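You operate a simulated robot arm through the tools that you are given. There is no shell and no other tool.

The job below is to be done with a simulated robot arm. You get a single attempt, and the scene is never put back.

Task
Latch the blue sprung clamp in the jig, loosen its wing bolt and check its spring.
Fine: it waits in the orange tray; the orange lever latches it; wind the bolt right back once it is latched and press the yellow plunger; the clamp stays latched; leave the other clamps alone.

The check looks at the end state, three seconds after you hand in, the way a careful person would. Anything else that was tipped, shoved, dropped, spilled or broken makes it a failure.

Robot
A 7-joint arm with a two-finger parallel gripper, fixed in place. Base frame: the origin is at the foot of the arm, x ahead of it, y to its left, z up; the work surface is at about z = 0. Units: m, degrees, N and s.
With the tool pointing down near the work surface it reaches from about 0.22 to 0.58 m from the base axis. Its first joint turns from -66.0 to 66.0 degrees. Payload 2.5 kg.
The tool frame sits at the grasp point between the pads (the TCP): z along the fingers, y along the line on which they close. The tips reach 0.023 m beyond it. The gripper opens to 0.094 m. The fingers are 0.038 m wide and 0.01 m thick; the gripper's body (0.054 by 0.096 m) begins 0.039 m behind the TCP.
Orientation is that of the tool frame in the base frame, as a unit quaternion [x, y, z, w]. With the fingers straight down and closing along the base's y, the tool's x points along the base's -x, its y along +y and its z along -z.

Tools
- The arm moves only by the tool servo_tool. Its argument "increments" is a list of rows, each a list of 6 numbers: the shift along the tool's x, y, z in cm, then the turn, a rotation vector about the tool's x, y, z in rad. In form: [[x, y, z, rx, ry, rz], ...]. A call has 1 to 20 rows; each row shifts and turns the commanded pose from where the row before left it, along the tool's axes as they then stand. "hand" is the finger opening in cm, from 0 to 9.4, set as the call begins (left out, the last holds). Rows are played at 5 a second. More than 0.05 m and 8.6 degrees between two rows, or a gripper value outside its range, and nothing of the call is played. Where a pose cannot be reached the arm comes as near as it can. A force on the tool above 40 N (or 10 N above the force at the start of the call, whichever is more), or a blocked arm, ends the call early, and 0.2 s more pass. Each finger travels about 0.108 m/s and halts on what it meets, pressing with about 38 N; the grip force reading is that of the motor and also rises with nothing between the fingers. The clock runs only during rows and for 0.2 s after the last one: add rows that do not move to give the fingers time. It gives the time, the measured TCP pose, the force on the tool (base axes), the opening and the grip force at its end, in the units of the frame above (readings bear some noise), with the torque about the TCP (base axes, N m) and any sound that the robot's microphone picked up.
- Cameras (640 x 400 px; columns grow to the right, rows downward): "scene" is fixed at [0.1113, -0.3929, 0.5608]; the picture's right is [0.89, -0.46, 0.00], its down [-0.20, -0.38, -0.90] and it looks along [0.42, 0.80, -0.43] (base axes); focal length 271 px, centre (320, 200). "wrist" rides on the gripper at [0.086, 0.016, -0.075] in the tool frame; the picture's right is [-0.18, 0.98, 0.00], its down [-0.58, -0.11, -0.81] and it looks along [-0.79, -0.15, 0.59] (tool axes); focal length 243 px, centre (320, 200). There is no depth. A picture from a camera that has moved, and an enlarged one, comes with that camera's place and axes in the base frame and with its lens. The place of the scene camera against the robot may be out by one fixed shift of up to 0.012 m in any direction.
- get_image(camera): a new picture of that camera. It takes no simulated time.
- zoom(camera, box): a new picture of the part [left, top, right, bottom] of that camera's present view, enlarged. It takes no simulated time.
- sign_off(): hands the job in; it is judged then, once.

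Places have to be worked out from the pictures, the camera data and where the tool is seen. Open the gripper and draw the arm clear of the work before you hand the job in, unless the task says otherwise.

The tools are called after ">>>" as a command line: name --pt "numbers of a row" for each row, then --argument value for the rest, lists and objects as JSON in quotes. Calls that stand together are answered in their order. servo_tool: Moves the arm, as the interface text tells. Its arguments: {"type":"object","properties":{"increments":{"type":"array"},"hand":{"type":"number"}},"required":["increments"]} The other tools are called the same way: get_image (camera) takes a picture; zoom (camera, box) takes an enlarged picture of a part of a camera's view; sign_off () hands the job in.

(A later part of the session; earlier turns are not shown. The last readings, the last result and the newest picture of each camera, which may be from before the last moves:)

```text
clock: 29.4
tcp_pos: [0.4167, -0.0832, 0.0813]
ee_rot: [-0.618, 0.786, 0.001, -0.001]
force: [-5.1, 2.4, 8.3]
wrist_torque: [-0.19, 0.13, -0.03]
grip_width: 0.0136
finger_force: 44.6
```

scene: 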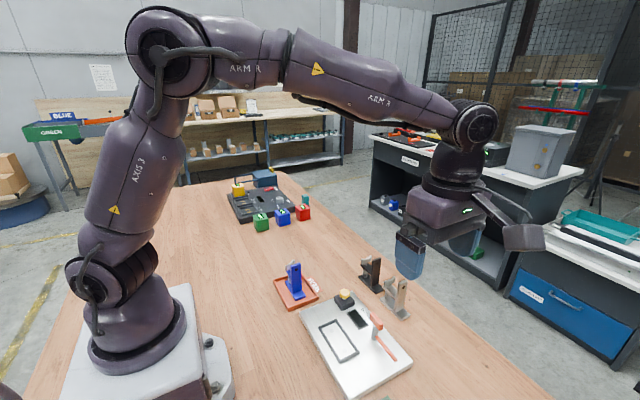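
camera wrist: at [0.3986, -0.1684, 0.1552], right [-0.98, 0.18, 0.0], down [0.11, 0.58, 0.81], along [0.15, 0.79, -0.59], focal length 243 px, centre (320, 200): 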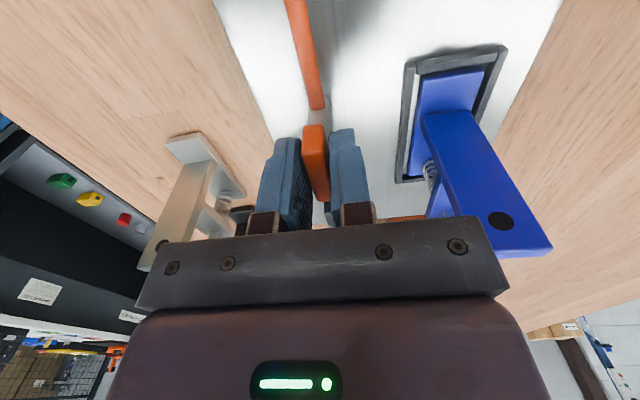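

Loads are now small (axis x≈0.4165). I continue turning in modest steps.

>>> servo_tool --pt "0 0 0 0 0 0.08" --pt "0 0 0 0 0 0.08" --pt "0 0 0 0 0 0.08" --pt "0 0 0 0 0 0.08" --pt "0 0 0 0 0 0.08" --pt "0 0 0 0 0 0"

>>> zoom --camera "scene" --box '[300, 260, 428, 380]'

```text
clock: 30.8
tcp_pos: [0.4148, -0.0827, 0.0817]
ee_rot: [-0.449, 0.894, 0.0, -0.001]
force: [-18.2, 6.5, 32.2]
wrist_torque: [0.47, 0.13, -0.04]
grip_width: 0.0135
finger_force: 44.7
```

```text
3.33 times, centred on (364, 320) of scene
camera zoom: at [0.1111, -0.3929, 0.5609], right [0.89, -0.46, 0.0], down [-0.2, -0.38, -0.9], along [0.42, 0.8, -0.43], focal length 902 px, centre (173, -200)
```

zoom: 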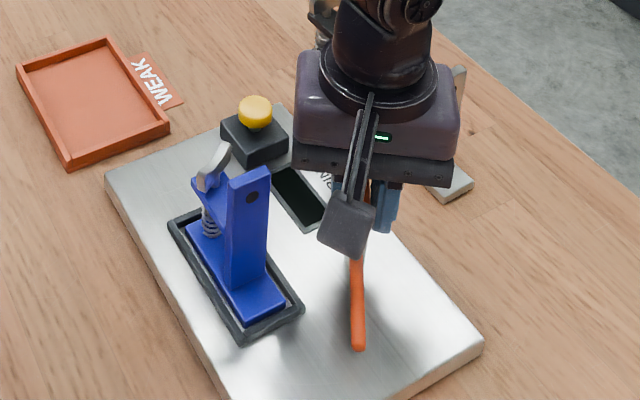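

Side and vertical loads have crept up, so I correct half a millimetre (-x, up) and continue in shorter steps.

>>> servo_tool --pt "0.03 0.04 -0.06 0 0 0" --pt "0 0 0 0 0 0"

>>> servo_tool --pt "0 0 0 0 0 0.07" --pt "0 0 0 0 0 0.07" --pt "0 0 0 0 0 0.07" --pt "0 0 0 0 0 0"

```text
clock: 31.4
tcp_pos: [0.4165, -0.0834, 0.0813]
ee_rot: [-0.449, 0.893, -0.001, -0.001]
force: [-9.9, 9.0, 19.6]
wrist_torque: [-0.74, 0.84, -0.02]
grip_width: 0.0134
finger_force: 44.8
```

```text
clock: 32.4
tcp_pos: [0.4161, -0.0824, 0.0807]
ee_rot: [-0.353, 0.936, 0.0, 0.0]
force: [-3.8, 6.8, 5.2]
wrist_torque: [0.94, -0.71, 0.03]
grip_width: 0.0137
finger_force: 45.3
```

Loads small. Continuing the turn.

>>> servo_tool --pt "0 0 0 0 0 0.07" --pt "0 0 0 0 0 0.07" --pt "0 0 0 0 0 0.07" --pt "0 0 0 0 0 0.07" --pt "0 0 0 0 0 0"

>>> zoom --camera "scene" --box '[300, 260, 428, 380]'

>>> get_image --camera "wrist"

```text
clock: 33.6
tcp_pos: [0.4162, -0.0836, 0.0813]
ee_rot: [-0.218, 0.976, 0.0, 0.002]
force: [20.5, -0.2, -17.3]
wrist_torque: [-0.13, 0.15, -0.01]
grip_width: 0.0137
finger_force: 45.1
```

```text
3.33 times, centred on (364, 320) of scene
camera zoom: at [0.1113, -0.3929, 0.5608], right [0.89, -0.46, 0.0], down [-0.2, -0.38, -0.9], along [0.42, 0.8, -0.43], focal length 902 px, centre (173, -200)
```

zoom: 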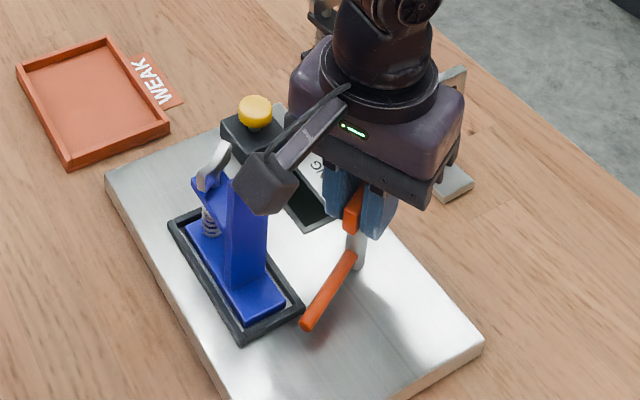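

```text
taken
camera wrist: at [0.3307, -0.1048, 0.1549], right [-0.25, 0.97, 0.0], down [0.57, 0.15, 0.81], along [0.78, 0.2, -0.59], focal length 243 px, centre (320, 200)
```

wrist: 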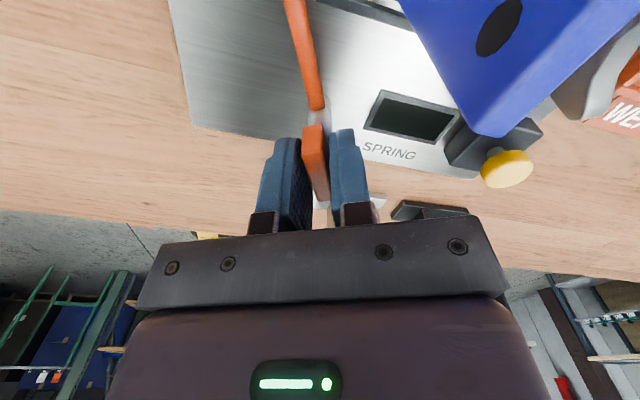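

The arm is ~65° round and the camera has ~1 cm clearance over the upright. I correct the +x load slightly and continue.

>>> servo_tool --pt "-0.054 -0.026 0 0 0 0" --pt "0 0 0 0 0 0.06" --pt "0 0 0 0 0 0.06" --pt "0 0 0 0 0 0.06" --pt "0 0 0 0 0 0"

>>> zoom --camera "scene" --box '[300, 260, 428, 380]'

```text
clock: 34.8
tcp_pos: [0.4161, -0.0838, 0.08]
ee_rot: [-0.129, 0.992, -0.001, 0.0]
force: [9.8, -6.0, -15.6]
wrist_torque: [0.22, -1.13, 0.01]
grip_width: 0.0134
finger_force: 44.1
```

```text
3.33 times, centred on (364, 320) of scene
camera zoom: at [0.1113, -0.3929, 0.5608], right [0.89, -0.46, 0.0], down [-0.2, -0.38, -0.9], along [0.42, 0.8, -0.43], focal length 902 px, centre (173, -200)
```

zoom: 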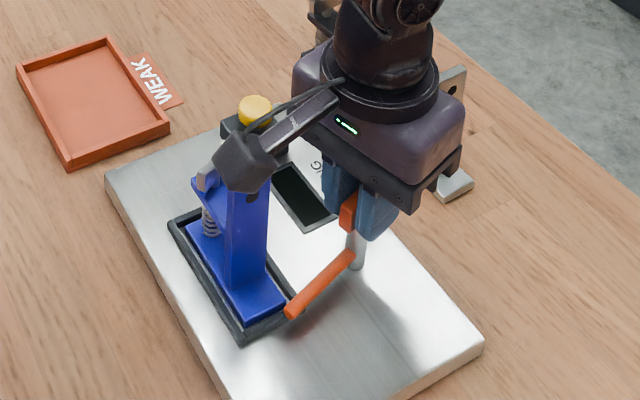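

The latch arm is now reaching over the pocket rim. Continuing the last 15°.

>>> servo_tool --pt "0 0 0 0 0 0.06" --pt "0 0 0 0 0 0.06" --pt "0 0 0 0 0 0.06" --pt "0 0 0 0 0 0"

>>> zoom --camera "scene" --box '[300, 260, 428, 380]'

>>> get_image --camera "wrist"

```text
clock: 35.8
tcp_pos: [0.4148, -0.0844, 0.081]
ee_rot: [-0.039, 0.999, -0.002, 0.001]
force: [17.3, -15.0, -20.6]
wrist_torque: [-0.28, 0.44, 0.0]
grip_width: 0.0135
finger_force: 45.2
```

```text
3.33 times, centred on (364, 320) of scene
camera zoom: at [0.1114, -0.3929, 0.5608], right [0.89, -0.46, 0.0], down [-0.2, -0.38, -0.9], along [0.42, 0.8, -0.43], focal length 902 px, centre (173, -200)
```

zoom: 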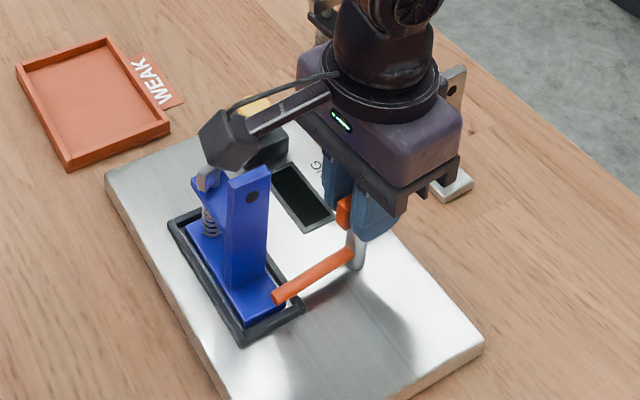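

```text
taken
camera wrist: at [0.3287, -0.0736, 0.1552], right [0.11, 0.99, 0.0], down [0.59, -0.06, 0.81], along [0.8, -0.09, -0.59], focal length 243 px, centre (320, 200)
```

wrist: 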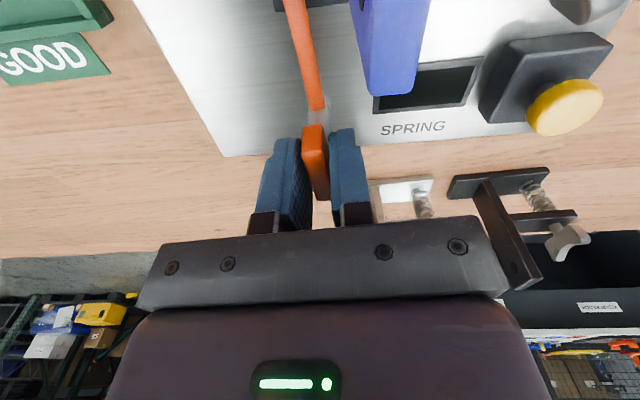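

The latch arm now lies over the clamp's toe. I trim the side loads and turn to the end, watching for a stop or click.

>>> servo_tool --pt "-0.05 -0.05 0.03 0 0 0" --pt "0 0 0 0 0 0.04" --pt "0 0 0 0 0 0.04" --pt "0 0 0 0 0 0"

>>> servo_tool --pt "0 0 0 0 0 0.04" --pt "0 0 0 0 0 0.04" --pt "0 0 0 0 0 0"

>>> zoom --camera "scene" --box '[300, 260, 428, 380]'

```text
clock: 36.8
tcp_pos: [0.4159, -0.0834, 0.0809]
ee_rot: [0.0, 1.0, 0.0, 0.0]
force: [2.3, -16.7, -7.6]
wrist_torque: [-0.24, -0.64, 0.03]
grip_width: 0.0132
finger_force: 44.9
```

```text
clock: 37.6
tcp_pos: [0.416, -0.085, 0.081]
ee_rot: [0.041, 0.999, -0.001, -0.001]
force: [5.0, -16.9, -6.1]
wrist_torque: [-0.38, -0.13, 0.14]
grip_width: 0.0137
finger_force: 45.0
```

```text
3.33 times, centred on (364, 320) of scene
camera zoom: at [0.1113, -0.3929, 0.5608], right [0.89, -0.46, 0.0], down [-0.2, -0.38, -0.9], along [0.42, 0.8, -0.43], focal length 902 px, centre (173, -200)
```

zoom: 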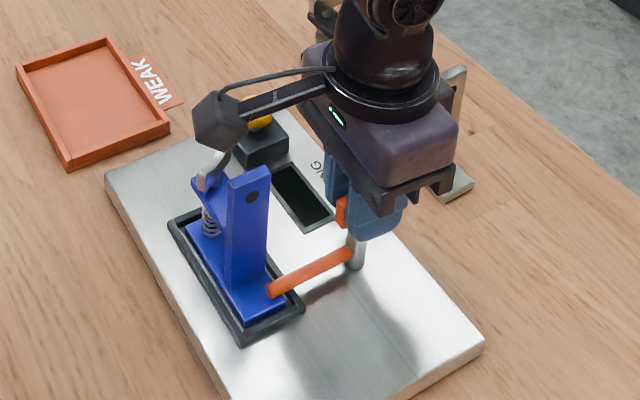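

A torque of 0.14 N m is appearing at ~95°, probably the end stop. I test a tiny bit more.

>>> servo_tool --pt "0 -0.05 0 0 0 0.03" --pt "0 0 0 0 0 0"

>>> get_image --camera "wrist"

>>> zoom --camera "scene" --box '[330, 310, 394, 370]'

```text
clock: 38.2
tcp_pos: [0.4151, -0.0844, 0.082]
ee_rot: [0.055, 0.998, 0.0, 0.0]
force: [-5.2, -14.1, 4.6]
wrist_torque: [-0.3, -1.0, 0.52]
grip_width: 0.0135
finger_force: 44.6
```

```text
taken
camera wrist: at [0.3322, -0.0578, 0.1555], right [0.29, 0.96, 0.0], down [0.57, -0.17, 0.81], along [0.77, -0.23, -0.59], focal length 243 px, centre (320, 200)
```

wrist: 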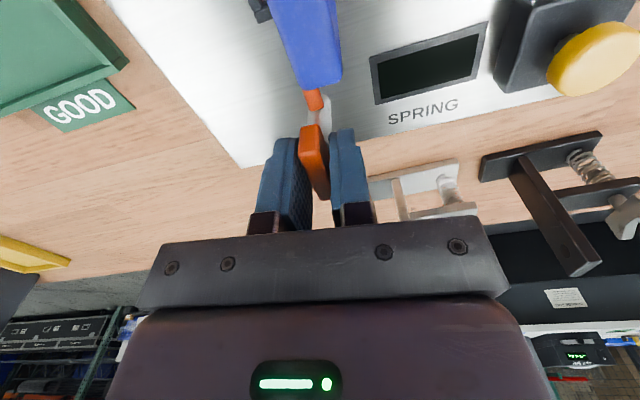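

```text
6.67 times, centred on (362, 340) of scene
camera zoom: at [0.1112, -0.3929, 0.5609], right [0.89, -0.46, 0.0], down [-0.2, -0.38, -0.9], along [0.42, 0.8, -0.43], focal length 1804 px, centre (40, -733)
```

zoom: 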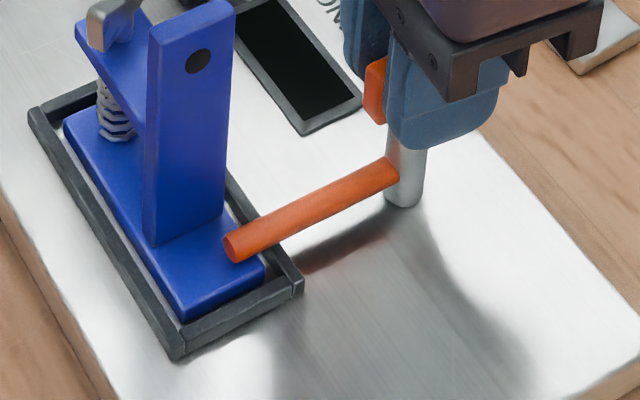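

Torque rises sharply to 0.52 N m: that's the lever's stop, with the latch arm over the clamp's toe. I release the handle with a small opening and look.

>>> servo_tool --pt "0 0 0 0 0 -0.02" --pt "0 0 0 0 0 0"

>>> servo_tool --pt "0 0 0 0 0 0" --pt "0 0 0 0 0 0" --pt "0 0 -1.5 0 0 0" --pt "0 0 -3 0 0 0" --pt "0 0 -4 0 0 0" --pt "0 0 -4 0 0 0" --pt "0 0 0 0 0 0" --hand 3.4

>>> get_image --camera "wrist"

>>> zoom --camera "scene" --box '[300, 260, 428, 380]'

```text
clock: 38.8
tcp_pos: [0.4156, -0.0839, 0.0804]
ee_rot: [0.045, 0.999, 0.0, -0.001]
force: [-11.3, -10.2, 16.0]
wrist_torque: [-0.29, -0.32, 0.05]
grip_width: 0.0134
finger_force: 45.2
```

```text
clock: 40.4
tcp_pos: [0.4164, -0.0853, 0.206]
ee_rot: [0.044, 0.999, 0.0, -0.001]
force: [-0.4, 0.1, -0.2]
wrist_torque: [0.0, -0.05, -0.01]
grip_width: 0.0339
finger_force: 0.0
```

```text
taken
camera wrist: at [0.3313, -0.0596, 0.2808], right [0.27, 0.96, 0.0], down [0.57, -0.16, 0.81], along [0.78, -0.22, -0.59], focal length 243 px, centre (320, 200)
```

wrist: 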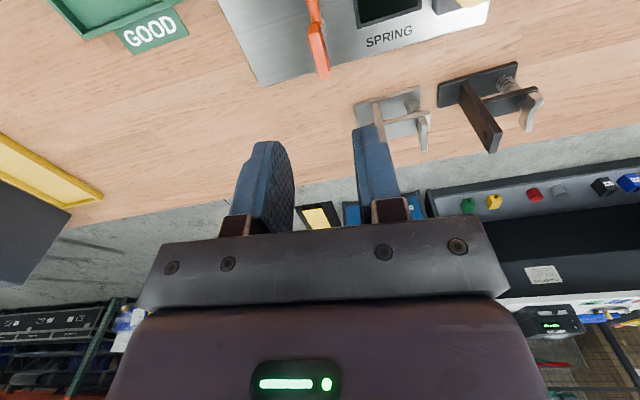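

```text
3.33 times, centred on (364, 320) of scene
camera zoom: at [0.1113, -0.3929, 0.5608], right [0.89, -0.46, 0.0], down [-0.2, -0.38, -0.9], along [0.42, 0.8, -0.43], focal length 902 px, centre (173, -200)
```

zoom: 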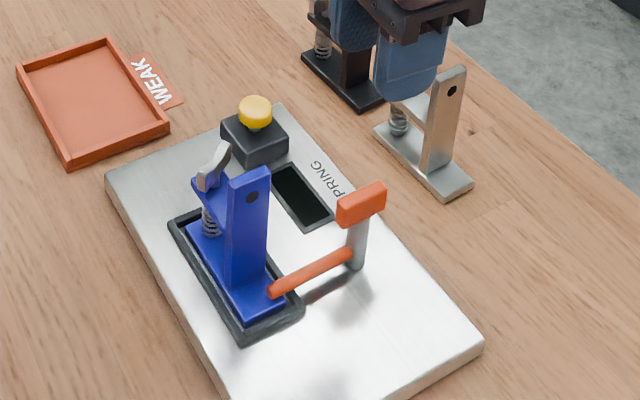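

The lever is latched over the clamp's toe. Next, I square the tool and back off toward the base to inspect the wing bolt.

>>> servo_tool --pt "0 0 0 0 0 -0.0892" --pt "4.185 1.59 -0.75 0 0 0" --pt "4.185 1.59 -0.75 0 0 0" --pt "4.185 1.59 -0.75 0 0 0" --pt "4.185 1.59 -0.75 0 0 0" --pt "0 0 0 0 0 0" --pt "0 0 0 0 0 0"

>>> get_image --camera "wrist"

>>> zoom --camera "wrist" --box '[270, 20, 398, 120]'

>>> zoom --camera "scene" --box '[325, 295, 389, 345]'

```text
clock: 42.0
tcp_pos: [0.2496, -0.0222, 0.2371]
ee_rot: [0.0, 1.0, 0.0, 0.0]
force: [0.8, 0.2, -0.4]
wrist_torque: [0.02, 0.01, 0.01]
grip_width: 0.0342
finger_force: 0.0
```

```text
taken
camera wrist: at [0.1624, -0.0039, 0.3107], right [0.18, 0.98, 0.0], down [0.58, -0.11, 0.81], along [0.79, -0.15, -0.59], focal length 243 px, centre (320, 200)
```

wrist: 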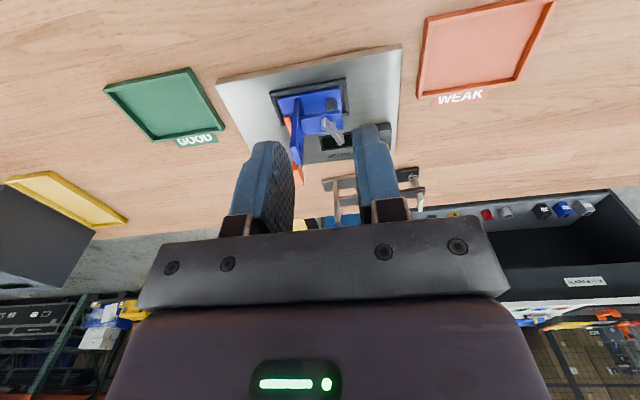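

```text
4.00 times, centred on (334, 70) of wrist
camera zoom: at [0.1624, -0.0039, 0.3107], right [0.18, 0.98, 0.0], down [0.58, -0.11, 0.81], along [0.79, -0.15, -0.59], focal length 970 px, centre (264, 720)
```

zoom: 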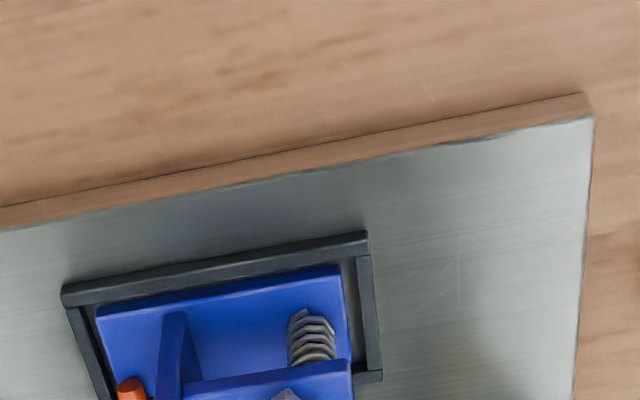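

```text
8.00 times, centred on (357, 320) of scene
camera zoom: at [0.1112, -0.3929, 0.5608], right [0.89, -0.46, 0.0], down [-0.2, -0.38, -0.9], along [0.42, 0.8, -0.43], focal length 2165 px, centre (24, -760)
```

zoom: 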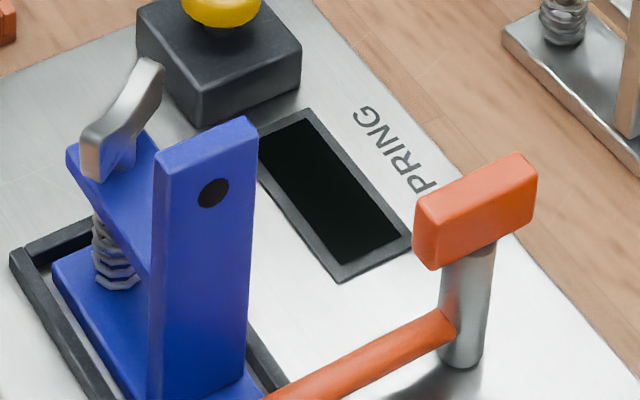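

>>> zoom --camera "wrist" --box '[270, 75, 366, 150]'

```text
5.33 times, centred on (318, 112) of wrist
camera zoom: at [0.1624, -0.0039, 0.3107], right [0.18, 0.98, 0.0], down [0.58, -0.11, 0.81], along [0.79, -0.15, -0.59], focal length 1294 px, centre (331, 667)
```

zoom: 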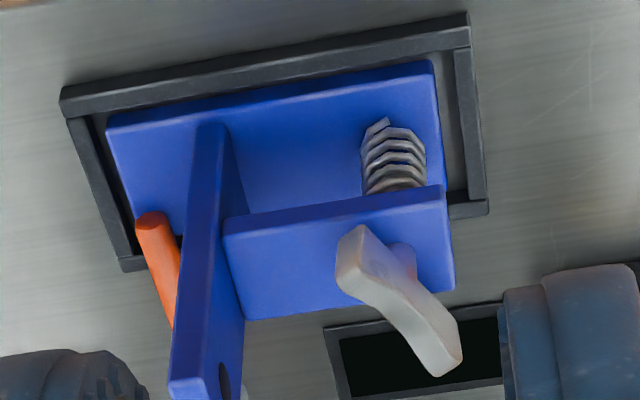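

The wing lies about 35° from +x (toward +y), centred near (0.342, -0.0215), z≈0.075–0.092, over the arm at z≈0.066. I move above it and turn the tool clockwise to θ≈+145° to check the wrist range, since unwinding (counter-clockwise) needs θ to decrease.

>>> servo_tool --pt "-4.62 -0.075 0 0 0 0" --pt "-4.62 -0.075 0 0 0 0" --pt "0 0 0 0 0 0.1488" --pt "0 0 0 0 0 0.1488" --pt "0 0 0 0 0 0.1488" --pt "0 0 0 0 0 0.1488" --pt "0 0 0 0 0 0.1488" --pt "0 0 0 0 0 0.1488" --pt "0 0 0 0 0 0.1488" --pt "0 0 0 0 0 0.1488" --pt "0 0 0 0 0 0.1488" --pt "0 0 0 0 0 0.1488" --pt "0 0 0 0 0 0.1488" --pt "0 0 0 0 0 0.1488" --pt "0 0 0 0 0 0.1488" --pt "0 0 0 0 0 0.1488" --pt "0 0 0 0 0 0.1488" --pt "0 0 0 0 0 0.1488" --pt "0 0 0 0 0 0.1488"

>>> get_image --camera "wrist"

```text
clock: 46.0
tcp_pos: [0.3416, -0.0201, 0.2359]
ee_rot: [0.954, 0.299, 0.0, 0.0]
force: [-0.3, 0.0, -0.1]
wrist_torque: [0.03, 0.0, -0.02]
grip_width: 0.0338
finger_force: 0.2
```

```text
taken
camera wrist: at [0.4221, 0.0156, 0.3101], right [0.41, -0.91, 0.0], down [-0.54, -0.24, 0.81], along [-0.74, -0.33, -0.59], focal length 243 px, centre (320, 200)
```

wrist: 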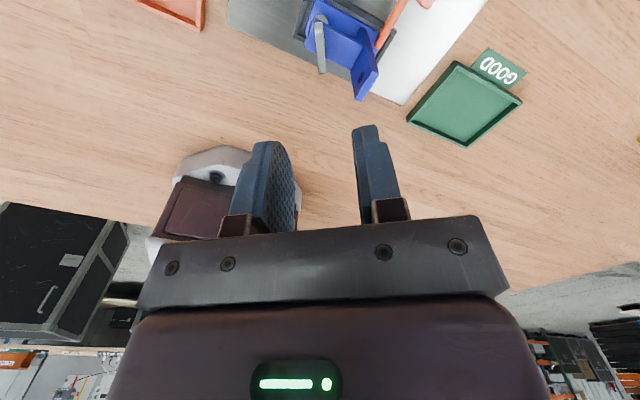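

θ=145° is reachable. I enlarge to check the wing's orientation relative to the tool.

>>> zoom --camera "wrist" --box '[290, 0, 390, 105]'

```text
3.81 times, centred on (340, 52) of wrist
camera zoom: at [0.4221, 0.0156, 0.3101], right [0.41, -0.91, 0.0], down [-0.54, -0.24, 0.81], along [-0.74, -0.33, -0.59], focal length 924 px, centre (244, 762)
```

zoom: 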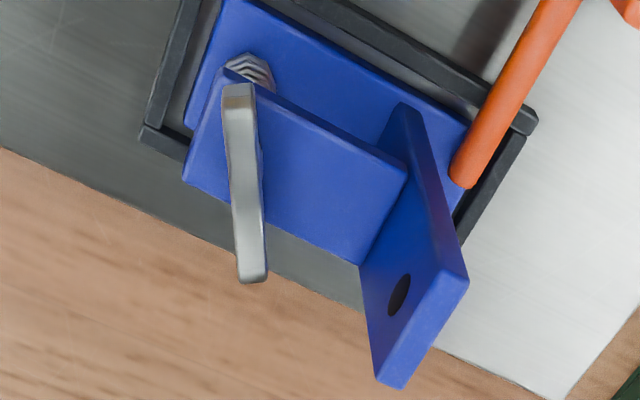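

Wing direction is about 32° with centre ≈(0.3415, -0.022). I narrow the fingers to 2.4 cm, fine-tune yaw and descend to TCP z≈0.095 with the tips just above the arm.

>>> servo_tool --pt "-0.1 0 0 0 0 0.053" --pt "0 0 4 0 0 0" --pt "0 0 4 0 0 0" --pt "0 0 3 0 0 0" --pt "0 0 2 0 0 0" --pt "0 0 1.1 0 0 0" --pt "0 0 0 0 0 0" --hand 2.4

>>> get_image --camera "wrist"

>>> zoom --camera "scene" --box '[310, 270, 400, 350]'

```text
clock: 47.6
tcp_pos: [0.3412, -0.0209, 0.0963]
ee_rot: [0.961, 0.275, -0.001, 0.0]
force: [0.6, -1.2, 0.3]
wrist_torque: [0.01, -0.01, -0.03]
grip_width: 0.0239
finger_force: 0.1
```

```text
taken
camera wrist: at [0.4222, 0.0115, 0.1704], right [0.36, -0.93, 0.0], down [-0.55, -0.22, 0.81], along [-0.75, -0.29, -0.59], focal length 243 px, centre (320, 200)
```

wrist: 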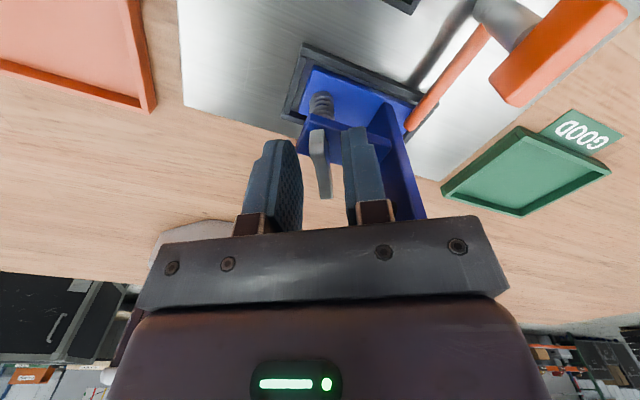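

```text
5.00 times, centred on (355, 310) of scene
camera zoom: at [0.1113, -0.3929, 0.5608], right [0.89, -0.46, 0.0], down [-0.2, -0.38, -0.9], along [0.42, 0.8, -0.43], focal length 1353 px, centre (145, -350)
```

zoom: 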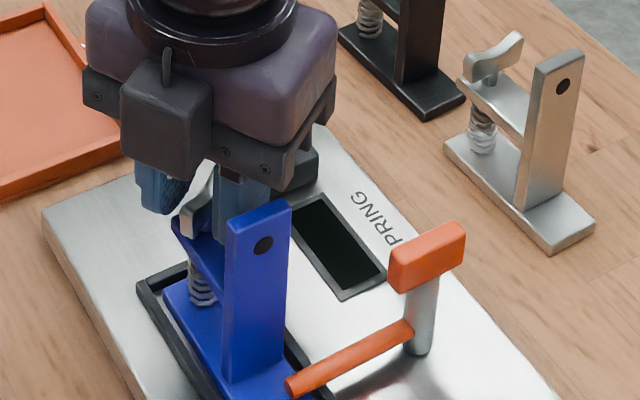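

The wing is centred between the pads. Before closing I check the wider scene view because a box-like part appears in front of the gripper.

>>> get_image --camera "scene"

>>> zoom --camera "wrist" --box '[260, 70, 420, 230]'

```text
taken
```

scene: 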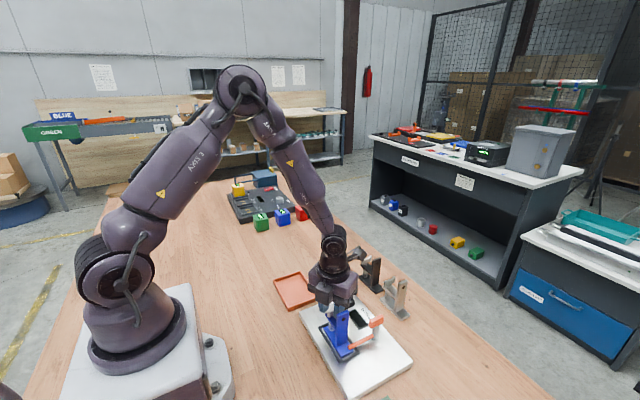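

```text
2.50 times, centred on (340, 150) of wrist
camera zoom: at [0.4222, 0.0115, 0.1704], right [0.36, -0.93, 0.0], down [-0.55, -0.22, 0.81], along [-0.75, -0.29, -0.59], focal length 606 px, centre (270, 325)
```

zoom: 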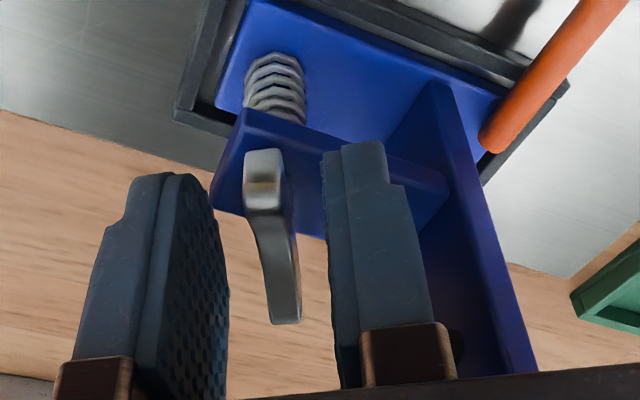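

The wing sits nicely between the pads, clear of the upright. I close on it.

>>> servo_tool --pt "0 0 0 0 0 0" --pt "0 0 0 0 0 0" --pt "0 0 0 0 0 0" --hand 0

>>> zoom --camera "wrist" --box '[260, 70, 420, 230]'

```text
clock: 48.4
tcp_pos: [0.341, -0.0213, 0.0968]
ee_rot: [0.962, 0.275, 0.0, 0.0]
force: [0.0, 0.5, 0.4]
wrist_torque: [0.06, -0.02, 0.01]
grip_width: 0.0063
finger_force: 38.1
```

```text
2.50 times, centred on (340, 150) of wrist
camera zoom: at [0.4221, 0.0115, 0.1706], right [0.36, -0.93, 0.0], down [-0.55, -0.22, 0.81], along [-0.75, -0.29, -0.59], focal length 606 px, centre (270, 325)
```

zoom: 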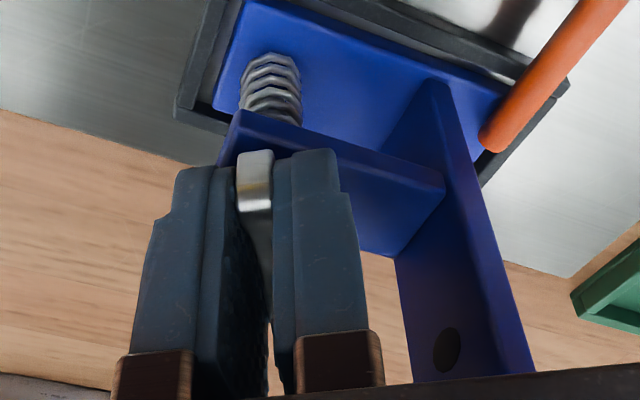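

Wing gripped (0.63 cm). I turn it counter-clockwise (loosening) a little to feel it.

>>> servo_tool --pt "0 0 0 0 0 -0.1" --pt "0 0 0 0 0 -0.1" --pt "0 0 0 0 0 -0.1" --pt "0 0 0 0 0 -0.1" --pt "0 0 0 0 0 0"

>>> get_image --camera "wrist"

>>> zoom --camera "scene" --box '[310, 270, 400, 350]'

```text
clock: 49.6
tcp_pos: [0.3416, -0.0219, 0.0959]
ee_rot: [0.887, 0.462, 0.002, 0.001]
force: [-3.9, 3.8, 27.2]
wrist_torque: [-0.32, 0.33, -0.01]
grip_width: 0.0066
finger_force: 38.1
```

```text
taken
camera wrist: at [0.4044, 0.0408, 0.1704], right [0.7, -0.71, 0.0], down [-0.42, -0.41, 0.81], along [-0.58, -0.56, -0.59], focal length 243 px, centre (320, 200)
```

wrist: 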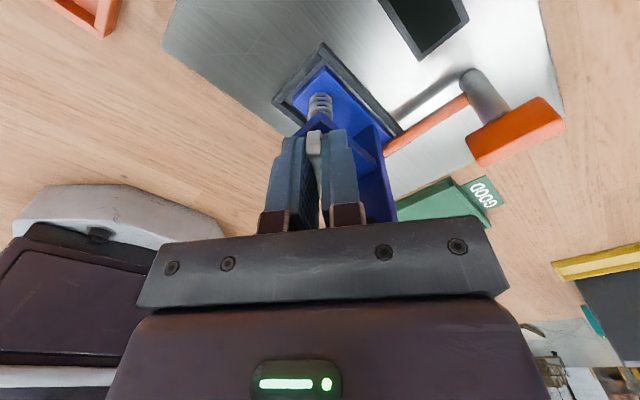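

```text
5.00 times, centred on (355, 310) of scene
camera zoom: at [0.1112, -0.3929, 0.5609], right [0.89, -0.46, 0.0], down [-0.2, -0.38, -0.9], along [0.42, 0.8, -0.43], focal length 1353 px, centre (145, -350)
```

zoom: 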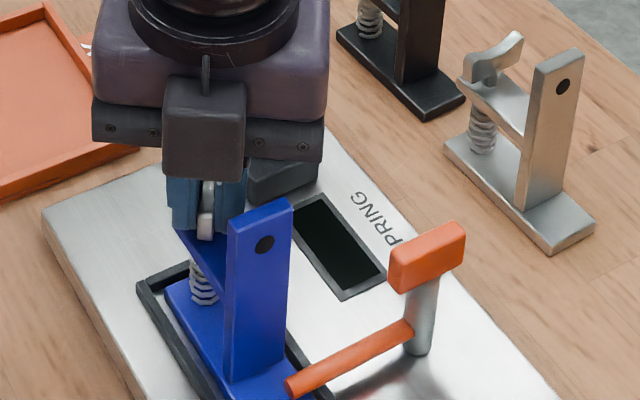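

The wing turns with the tool, and the rising bolt is pushing the tool up (27 N). I follow by raising 1 mm.

>>> servo_tool --pt "0 0 -0.1 0 0 0" --pt "0 0 0 0 0 0"

>>> servo_tool --pt "0 0 -0.02 0 0 -0.1" --pt "0 0 -0.02 0 0 -0.1" --pt "0 0 0 0 0 0"

```text
clock: 50.2
tcp_pos: [0.3401, -0.0221, 0.096]
ee_rot: [0.888, 0.46, 0.0, 0.001]
force: [3.1, 2.0, 8.1]
wrist_torque: [0.33, -0.28, -0.03]
grip_width: 0.0066
finger_force: 38.0
```

```text
clock: 51.0
tcp_pos: [0.3402, -0.0224, 0.0965]
ee_rot: [0.837, 0.548, -0.001, 0.0]
force: [-0.3, -0.4, -0.2]
wrist_torque: [0.05, 0.05, 0.0]
grip_width: 0.0065
finger_force: 37.6
```

Loads are near zero. I continue unwinding and watch whether the vertical load rebuilds.

>>> servo_tool --pt "0 0 0 0 0 -0.12" --pt "0 0 0 0 0 -0.12" --pt "0 0 0 0 0 -0.12" --pt "0 0 0 0 0 -0.12" --pt "0 0 0 0 0 0"

```text
clock: 52.2
tcp_pos: [0.3403, -0.0226, 0.0976]
ee_rot: [0.682, 0.731, 0.001, 0.0]
force: [0.2, -0.5, -0.7]
wrist_torque: [0.08, 0.0, -0.02]
grip_width: 0.0063
finger_force: 38.0
```

No load now; continuing the unwinding.

>>> servo_tool --pt "0 0 0 0 0 -0.13" --pt "0 0 0 0 0 -0.13" --pt "0 0 0 0 0 -0.13" --pt "0 0 0 0 0 -0.13" --pt "0 0 0 0 0 -0.13" --pt "0 0 0 0 0 0"

>>> get_image --camera "wrist"

>>> zoom --camera "scene" --box '[310, 270, 400, 350]'

```text
clock: 53.6
tcp_pos: [0.3418, -0.0227, 0.0974]
ee_rot: [0.413, 0.911, 0.0, -0.001]
force: [-0.1, 0.0, 0.0]
wrist_torque: [0.08, 0.01, 0.03]
grip_width: 0.0066
finger_force: 37.9
```

```text
taken
camera wrist: at [0.2964, 0.0544, 0.1711], right [0.86, 0.51, 0.0], down [0.3, -0.51, 0.81], along [0.41, -0.69, -0.59], focal length 243 px, centre (320, 200)
```

wrist: 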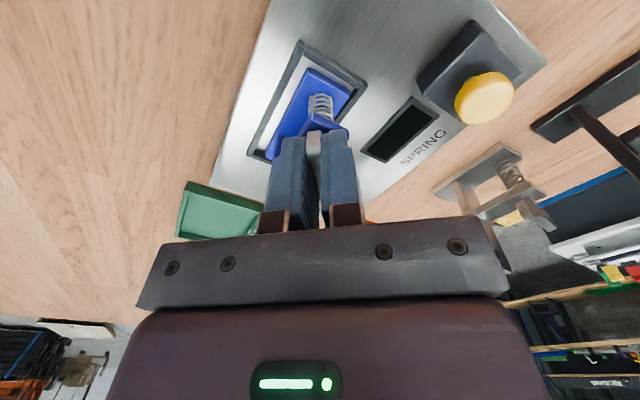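

```text
5.00 times, centred on (355, 310) of scene
camera zoom: at [0.1113, -0.3929, 0.5608], right [0.89, -0.46, 0.0], down [-0.2, -0.38, -0.9], along [0.42, 0.8, -0.43], focal length 1353 px, centre (145, -350)
```

zoom: 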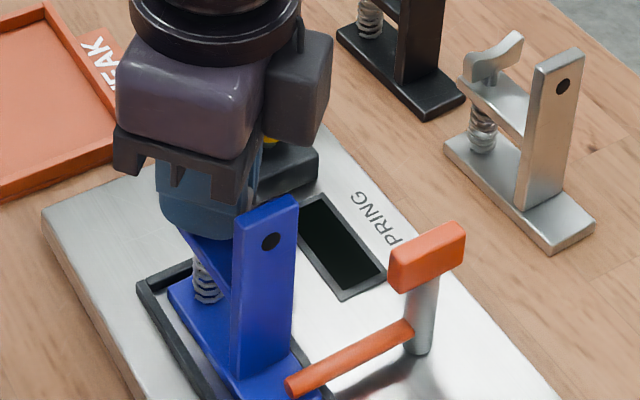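

The wing follows the tool with no load; the clamp may have been lifted about a millimetre by my upward shift. I lower 0.8 mm to check seating.

>>> servo_tool --pt "0 0 0.08 0 0 0" --pt "0 0 0 0 0 0"

>>> zoom --camera "scene" --box '[310, 270, 400, 350]'

```text
clock: 54.2
tcp_pos: [0.3402, -0.0224, 0.0961]
ee_rot: [0.414, 0.91, 0.001, 0.001]
force: [0.9, -0.6, 0.6]
wrist_torque: [0.06, -0.03, 0.02]
grip_width: 0.0065
finger_force: 37.9
```

```text
5.00 times, centred on (355, 310) of scene
camera zoom: at [0.1113, -0.3929, 0.5608], right [0.89, -0.46, 0.0], down [-0.2, -0.38, -0.9], along [0.42, 0.8, -0.43], focal length 1353 px, centre (145, -350)
```

zoom: 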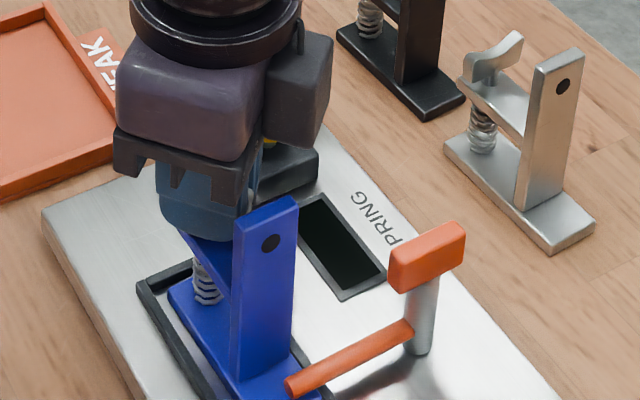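

No load and no visible change, so the clamp is fine. Continuing to unwind.

>>> servo_tool --pt "0 0 0 0 0 -0.13" --pt "0 0 0 0 0 -0.13" --pt "0 0 0 0 0 -0.13" --pt "0 0 0 0 0 -0.13" --pt "0 0 0 0 0 -0.13" --pt "0 0 0 0 0 -0.13" --pt "0 0 0 0 0 0"

>>> get_image --camera "wrist"

>>> zoom --camera "scene" --box '[310, 270, 400, 350]'

```text
clock: 55.8
tcp_pos: [0.3421, -0.0231, 0.0958]
ee_rot: [0.035, 0.999, 0.0, 0.001]
force: [-8.1, -7.3, 26.6]
wrist_torque: [-0.19, 0.5, 0.01]
grip_width: 0.0066
finger_force: 38.2
```

```text
taken
camera wrist: at [0.2562, 0.0008, 0.1698], right [0.25, 0.97, 0.0], down [0.57, -0.15, 0.81], along [0.78, -0.21, -0.59], focal length 243 px, centre (320, 200)
```

wrist: 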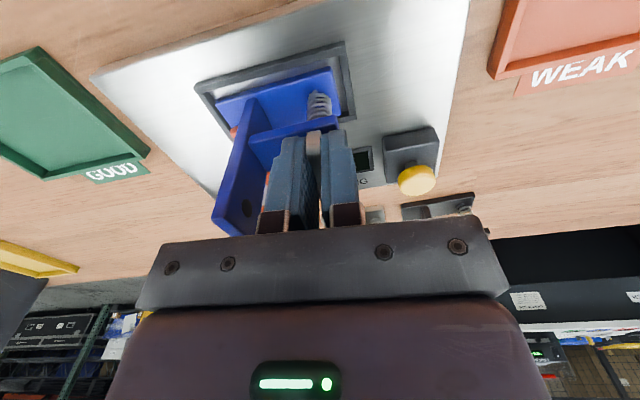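

```text
5.00 times, centred on (355, 310) of scene
camera zoom: at [0.1112, -0.3929, 0.5609], right [0.89, -0.46, 0.0], down [-0.2, -0.38, -0.9], along [0.42, 0.8, -0.43], focal length 1353 px, centre (145, -350)
```

zoom: 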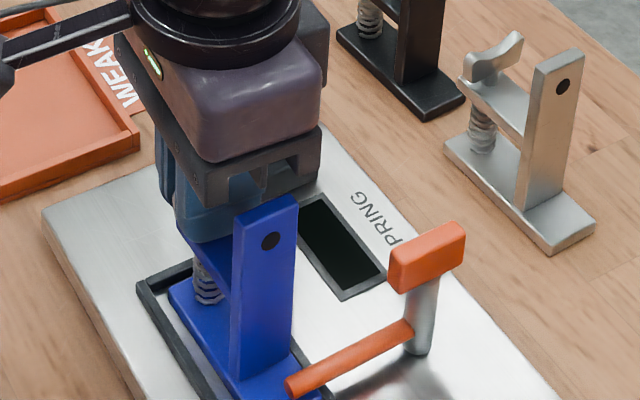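

The rising bolt is again pressing up (27 N). I raise 0.6 mm and continue, following the thread a little as I turn.

>>> servo_tool --pt "0 0 -0.06 0 0 0" --pt "0 0 0 0 0 0"

>>> servo_tool --pt "0 0 -0.003 0 0 -0.13" --pt "0 0 -0.003 0 0 -0.13" --pt "0 0 -0.003 0 0 -0.13" --pt "0 0 -0.003 0 0 -0.13" --pt "0 0 -0.003 0 0 -0.13" --pt "0 0 0 0 0 0"

```text
clock: 56.4
tcp_pos: [0.3412, -0.0216, 0.0963]
ee_rot: [0.036, 0.999, 0.001, 0.0]
force: [0.6, 0.6, 0.9]
wrist_torque: [-0.02, -0.07, 0.02]
grip_width: 0.0067
finger_force: 37.7
```

```text
clock: 57.8
tcp_pos: [0.3392, -0.0219, 0.095]
ee_rot: [-0.285, 0.959, 0.001, 0.0]
force: [-7.7, -0.6, -4.7]
wrist_torque: [0.13, 0.45, -1.27]
grip_width: 0.0211
finger_force: 38.2
```

Torque spiked to -1.27 N m and the fingers were pried open to 2.1 cm: the bolt hit a stop and the wing twisted between the pads. I stop and look.

>>> get_image --camera "wrist"

>>> zoom --camera "wrist" --box '[240, 40, 400, 240]'

>>> zoom --camera "scene" --box '[310, 270, 400, 370]'

```text
taken
camera wrist: at [0.2593, -0.0551, 0.17], right [-0.38, 0.92, 0.0], down [0.55, 0.23, 0.81], along [0.74, 0.31, -0.59], focal length 243 px, centre (320, 200)
```

wrist: 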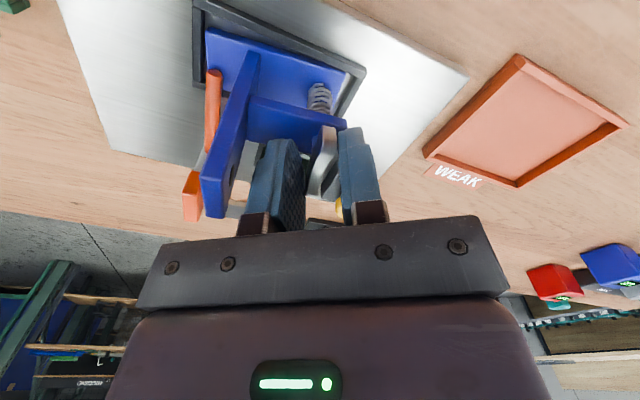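

```text
2.00 times, centred on (320, 140) of wrist
camera zoom: at [0.2593, -0.0551, 0.17], right [-0.38, 0.92, 0.0], down [0.55, 0.23, 0.81], along [0.74, 0.31, -0.59], focal length 485 px, centre (320, 320)
```

zoom: 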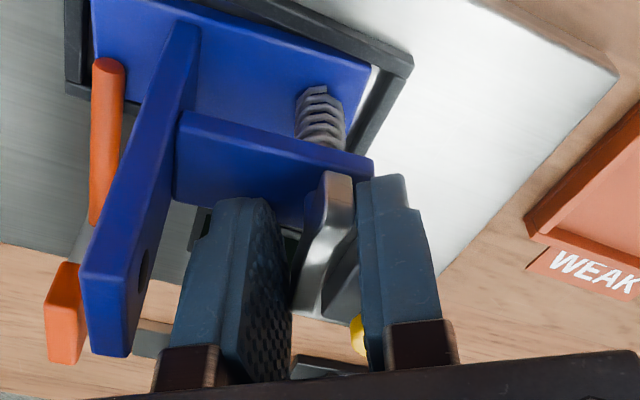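

```text
4.00 times, centred on (355, 320) of scene
camera zoom: at [0.1113, -0.3929, 0.5608], right [0.89, -0.46, 0.0], down [-0.2, -0.38, -0.9], along [0.42, 0.8, -0.43], focal length 1083 px, centre (180, -280)
```

zoom: 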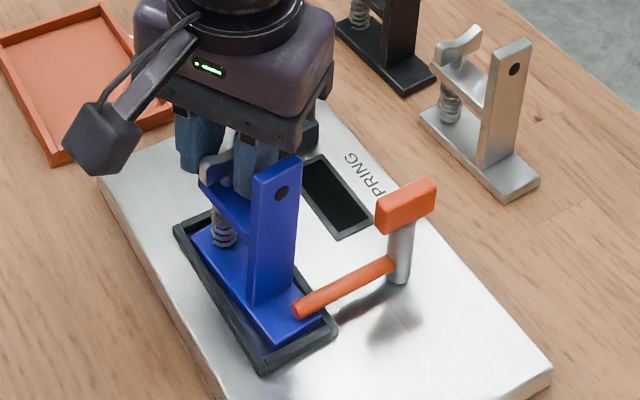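

The wing has stopped at roughly 5–10° from x after ~150° of unwinding and the tool over-ran it. I turn back in small steps until the pads are flush with the wing again, then re-test the stop gently.

>>> servo_tool --pt "0 0 0 0 0 0.1" --pt "0 0 0 0 0 0.1" --pt "0 0 0 0 0 0.1" --pt "0 0 0 0 0 0"

>>> servo_tool --pt "0 0 0 0 0 0.06" --pt "0 0 0 0 0 0.06" --pt "0 0 0 0 0 0"

>>> zoom --camera "wrist" --box '[240, 40, 400, 240]'

```text
clock: 58.8
tcp_pos: [0.3422, -0.0234, 0.0961]
ee_rot: [-0.137, 0.991, -0.001, 0.003]
force: [7.6, 0.9, -12.1]
wrist_torque: [0.36, -0.7, -1.19]
grip_width: 0.0108
finger_force: 38.3
```

```text
clock: 59.6
tcp_pos: [0.3429, -0.0233, 0.0972]
ee_rot: [-0.077, 0.997, -0.001, 0.001]
force: [9.1, -4.4, 0.1]
wrist_torque: [0.05, -0.44, -1.23]
grip_width: 0.0071
finger_force: 38.2
```

```text
2.00 times, centred on (320, 140) of wrist
camera zoom: at [0.2537, -0.0195, 0.1708], right [0.03, 1.0, 0.0], down [0.59, -0.02, 0.81], along [0.81, -0.03, -0.59], focal length 485 px, centre (320, 320)
```

zoom: 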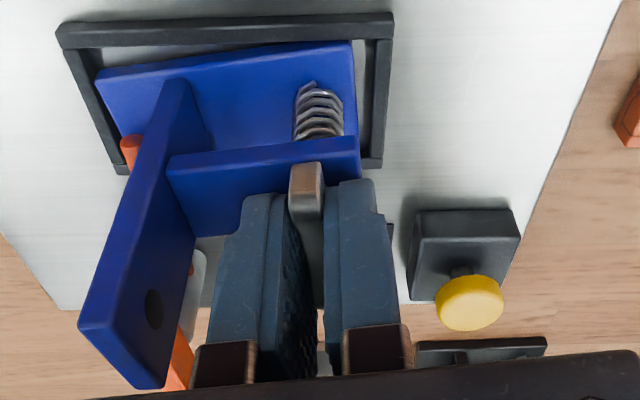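

Pads are nearly flush again but the torque persists at -1.2 N m, so the bolt is firmly against a stop. I relax the twist slightly, then release and look at how the clamp and wing rest.

>>> servo_tool --pt "0 0 0 0 0 0.04" --pt "0 0 0 0 0 0.04" --pt "0 0 0 0 0 0"

>>> zoom --camera "wrist" --box '[240, 40, 400, 240]'

```text
clock: 60.4
tcp_pos: [0.3413, -0.0212, 0.0965]
ee_rot: [-0.038, 0.999, 0.0, 0.0]
force: [5.9, -0.5, -0.8]
wrist_torque: [0.08, -0.42, -0.07]
grip_width: 0.0064
finger_force: 38.1
```

```text
2.00 times, centred on (320, 140) of wrist
camera zoom: at [0.2542, -0.0119, 0.1705], right [0.11, 0.99, 0.0], down [0.59, -0.06, 0.81], along [0.8, -0.09, -0.59], focal length 485 px, centre (320, 320)
```

zoom: 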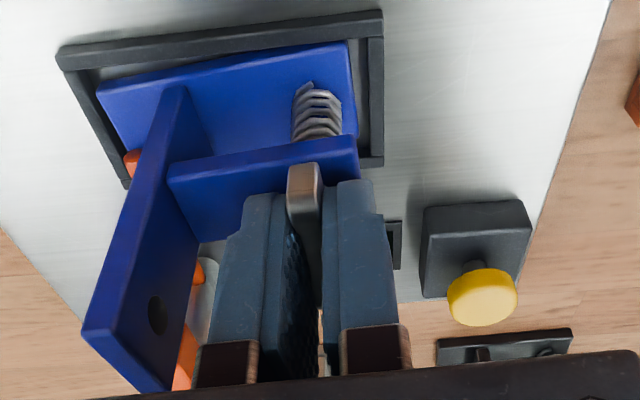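

Torque is relieved with pads flush at θ≈-4°. I open to 2.4 cm and rise to inspect the clamp's seating.

>>> servo_tool --pt "0 0 0 0 0 0" --pt "0 0 0 0 0 0" --pt "0 0 -2 0 0 0" --pt "0 0 -3 0 0 0" --pt "0 0 -4 0 0 0" --pt "0 0 -3 0 0 0" --pt "0 0 0 0 0 0" --hand 2.2

>>> servo_tool --pt "3 0 0 0 0 0.0385" --pt "3 0 0 0 0 0.0385" --pt "3 0 0 0 0 0" --pt "0 0 0 0 0 0"

>>> zoom --camera "wrist" --box '[265, 70, 361, 145]'

>>> zoom --camera "scene" --box '[315, 290, 395, 360]'

```text
clock: 62.0
tcp_pos: [0.3416, -0.0234, 0.2188]
ee_rot: [-0.038, 0.999, 0.0, 0.0]
force: [0.2, 0.4, -0.9]
wrist_torque: [-0.03, 0.0, -0.03]
grip_width: 0.0219
finger_force: 0.0
```

```text
clock: 63.0
tcp_pos: [0.2513, -0.0274, 0.2181]
ee_rot: [0.0, 1.0, 0.0, -0.001]
force: [-0.1, 0.3, 0.0]
wrist_torque: [0.01, 0.02, -0.02]
grip_width: 0.0218
finger_force: 0.1
```

```text
5.33 times, centred on (313, 108) of wrist
camera zoom: at [0.1652, -0.0097, 0.2921], right [0.18, 0.98, 0.0], down [0.58, -0.11, 0.81], along [0.79, -0.15, -0.59], focal length 1294 px, centre (357, 693)
```

zoom: 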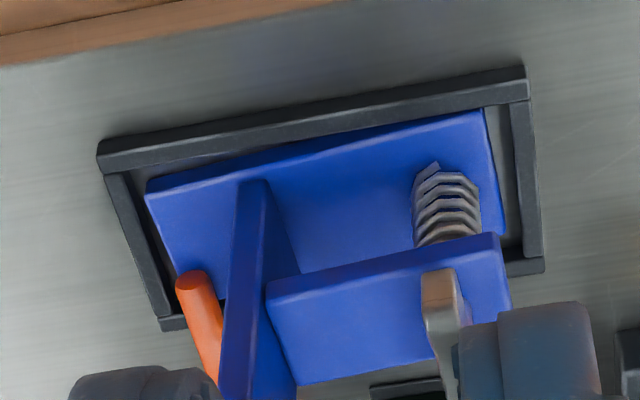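

```text
5.71 times, centred on (355, 325) of scene
camera zoom: at [0.1112, -0.3929, 0.5608], right [0.89, -0.46, 0.0], down [-0.2, -0.38, -0.9], along [0.42, 0.8, -0.43], focal length 1547 px, centre (120, -514)
```

zoom: 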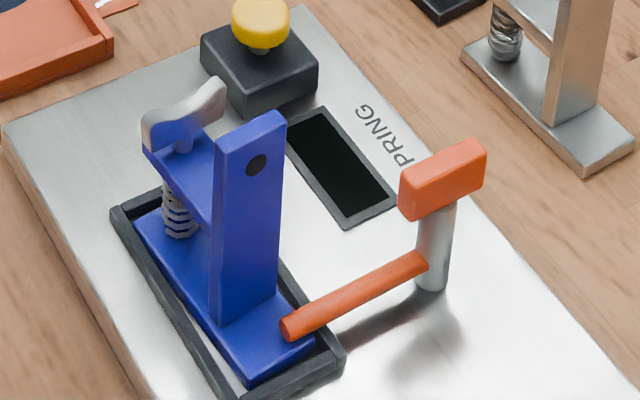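

The bolt is visibly raised and at its stop, but the stop torque has yawed the clamp ~5° within the loose pocket. I'll re-square it by gently re-gripping the upright as before, so I go above it with the tool turned -90°.

>>> servo_tool --pt "-2.98 -1.283 -0.3 0 0 0" --pt "-2.98 -1.283 -0.3 0 0 0" --pt "-2.98 -1.283 -0.3 0 0 0" --pt "0 0 0 0 0 -0.1428" --pt "0 0 0 0 0 -0.1428" --pt "0 0 0 0 0 -0.1428" --pt "0 0 0 0 0 -0.1428" --pt "0 0 0 0 0 -0.1428" --pt "0 0 0 0 0 -0.1428" --pt "0 0 0 0 0 -0.1428" --pt "0 0 0 0 0 -0.1428" --pt "0 0 0 0 0 -0.1428" --pt "0 0 0 0 0 -0.1428" --pt "0 0 0 0 0 -0.1428" --pt "0 0 0 0 0 0" --hand 5

>>> get_image --camera "wrist"

>>> zoom --camera "wrist" --box '[256, 20, 384, 140]'

```text
clock: 66.2
tcp_pos: [0.3411, -0.0643, 0.2257]
ee_rot: [0.708, -0.706, -0.001, 0.0]
force: [-0.2, 0.6, 0.0]
wrist_torque: [0.02, 0.04, 0.0]
grip_width: 0.0499
finger_force: 0.1
```

```text
taken
camera wrist: at [0.3247, -0.1499, 0.2994], right [-0.98, 0.18, 0.0], down [0.11, 0.58, 0.81], along [0.15, 0.79, -0.59], focal length 243 px, centre (320, 200)
```

wrist: 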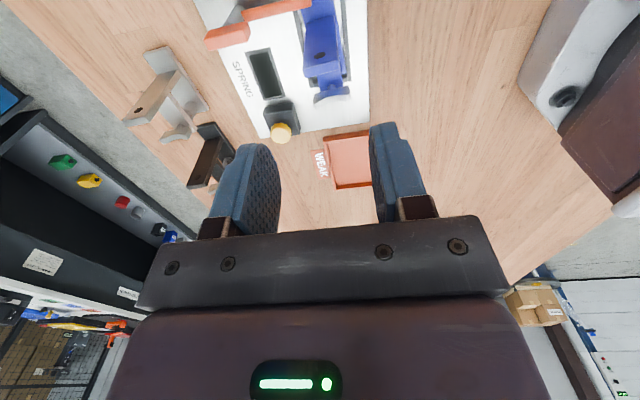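

```text
3.33 times, centred on (320, 80) of wrist
camera zoom: at [0.3247, -0.1499, 0.2994], right [-0.98, 0.18, 0.0], down [0.11, 0.58, 0.81], along [0.15, 0.79, -0.59], focal length 809 px, centre (320, 600)
```

zoom: 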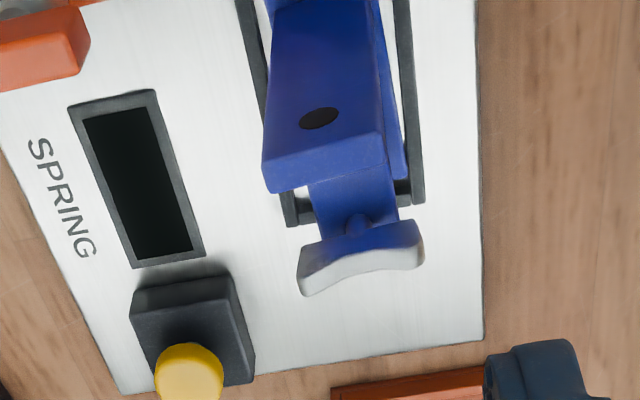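

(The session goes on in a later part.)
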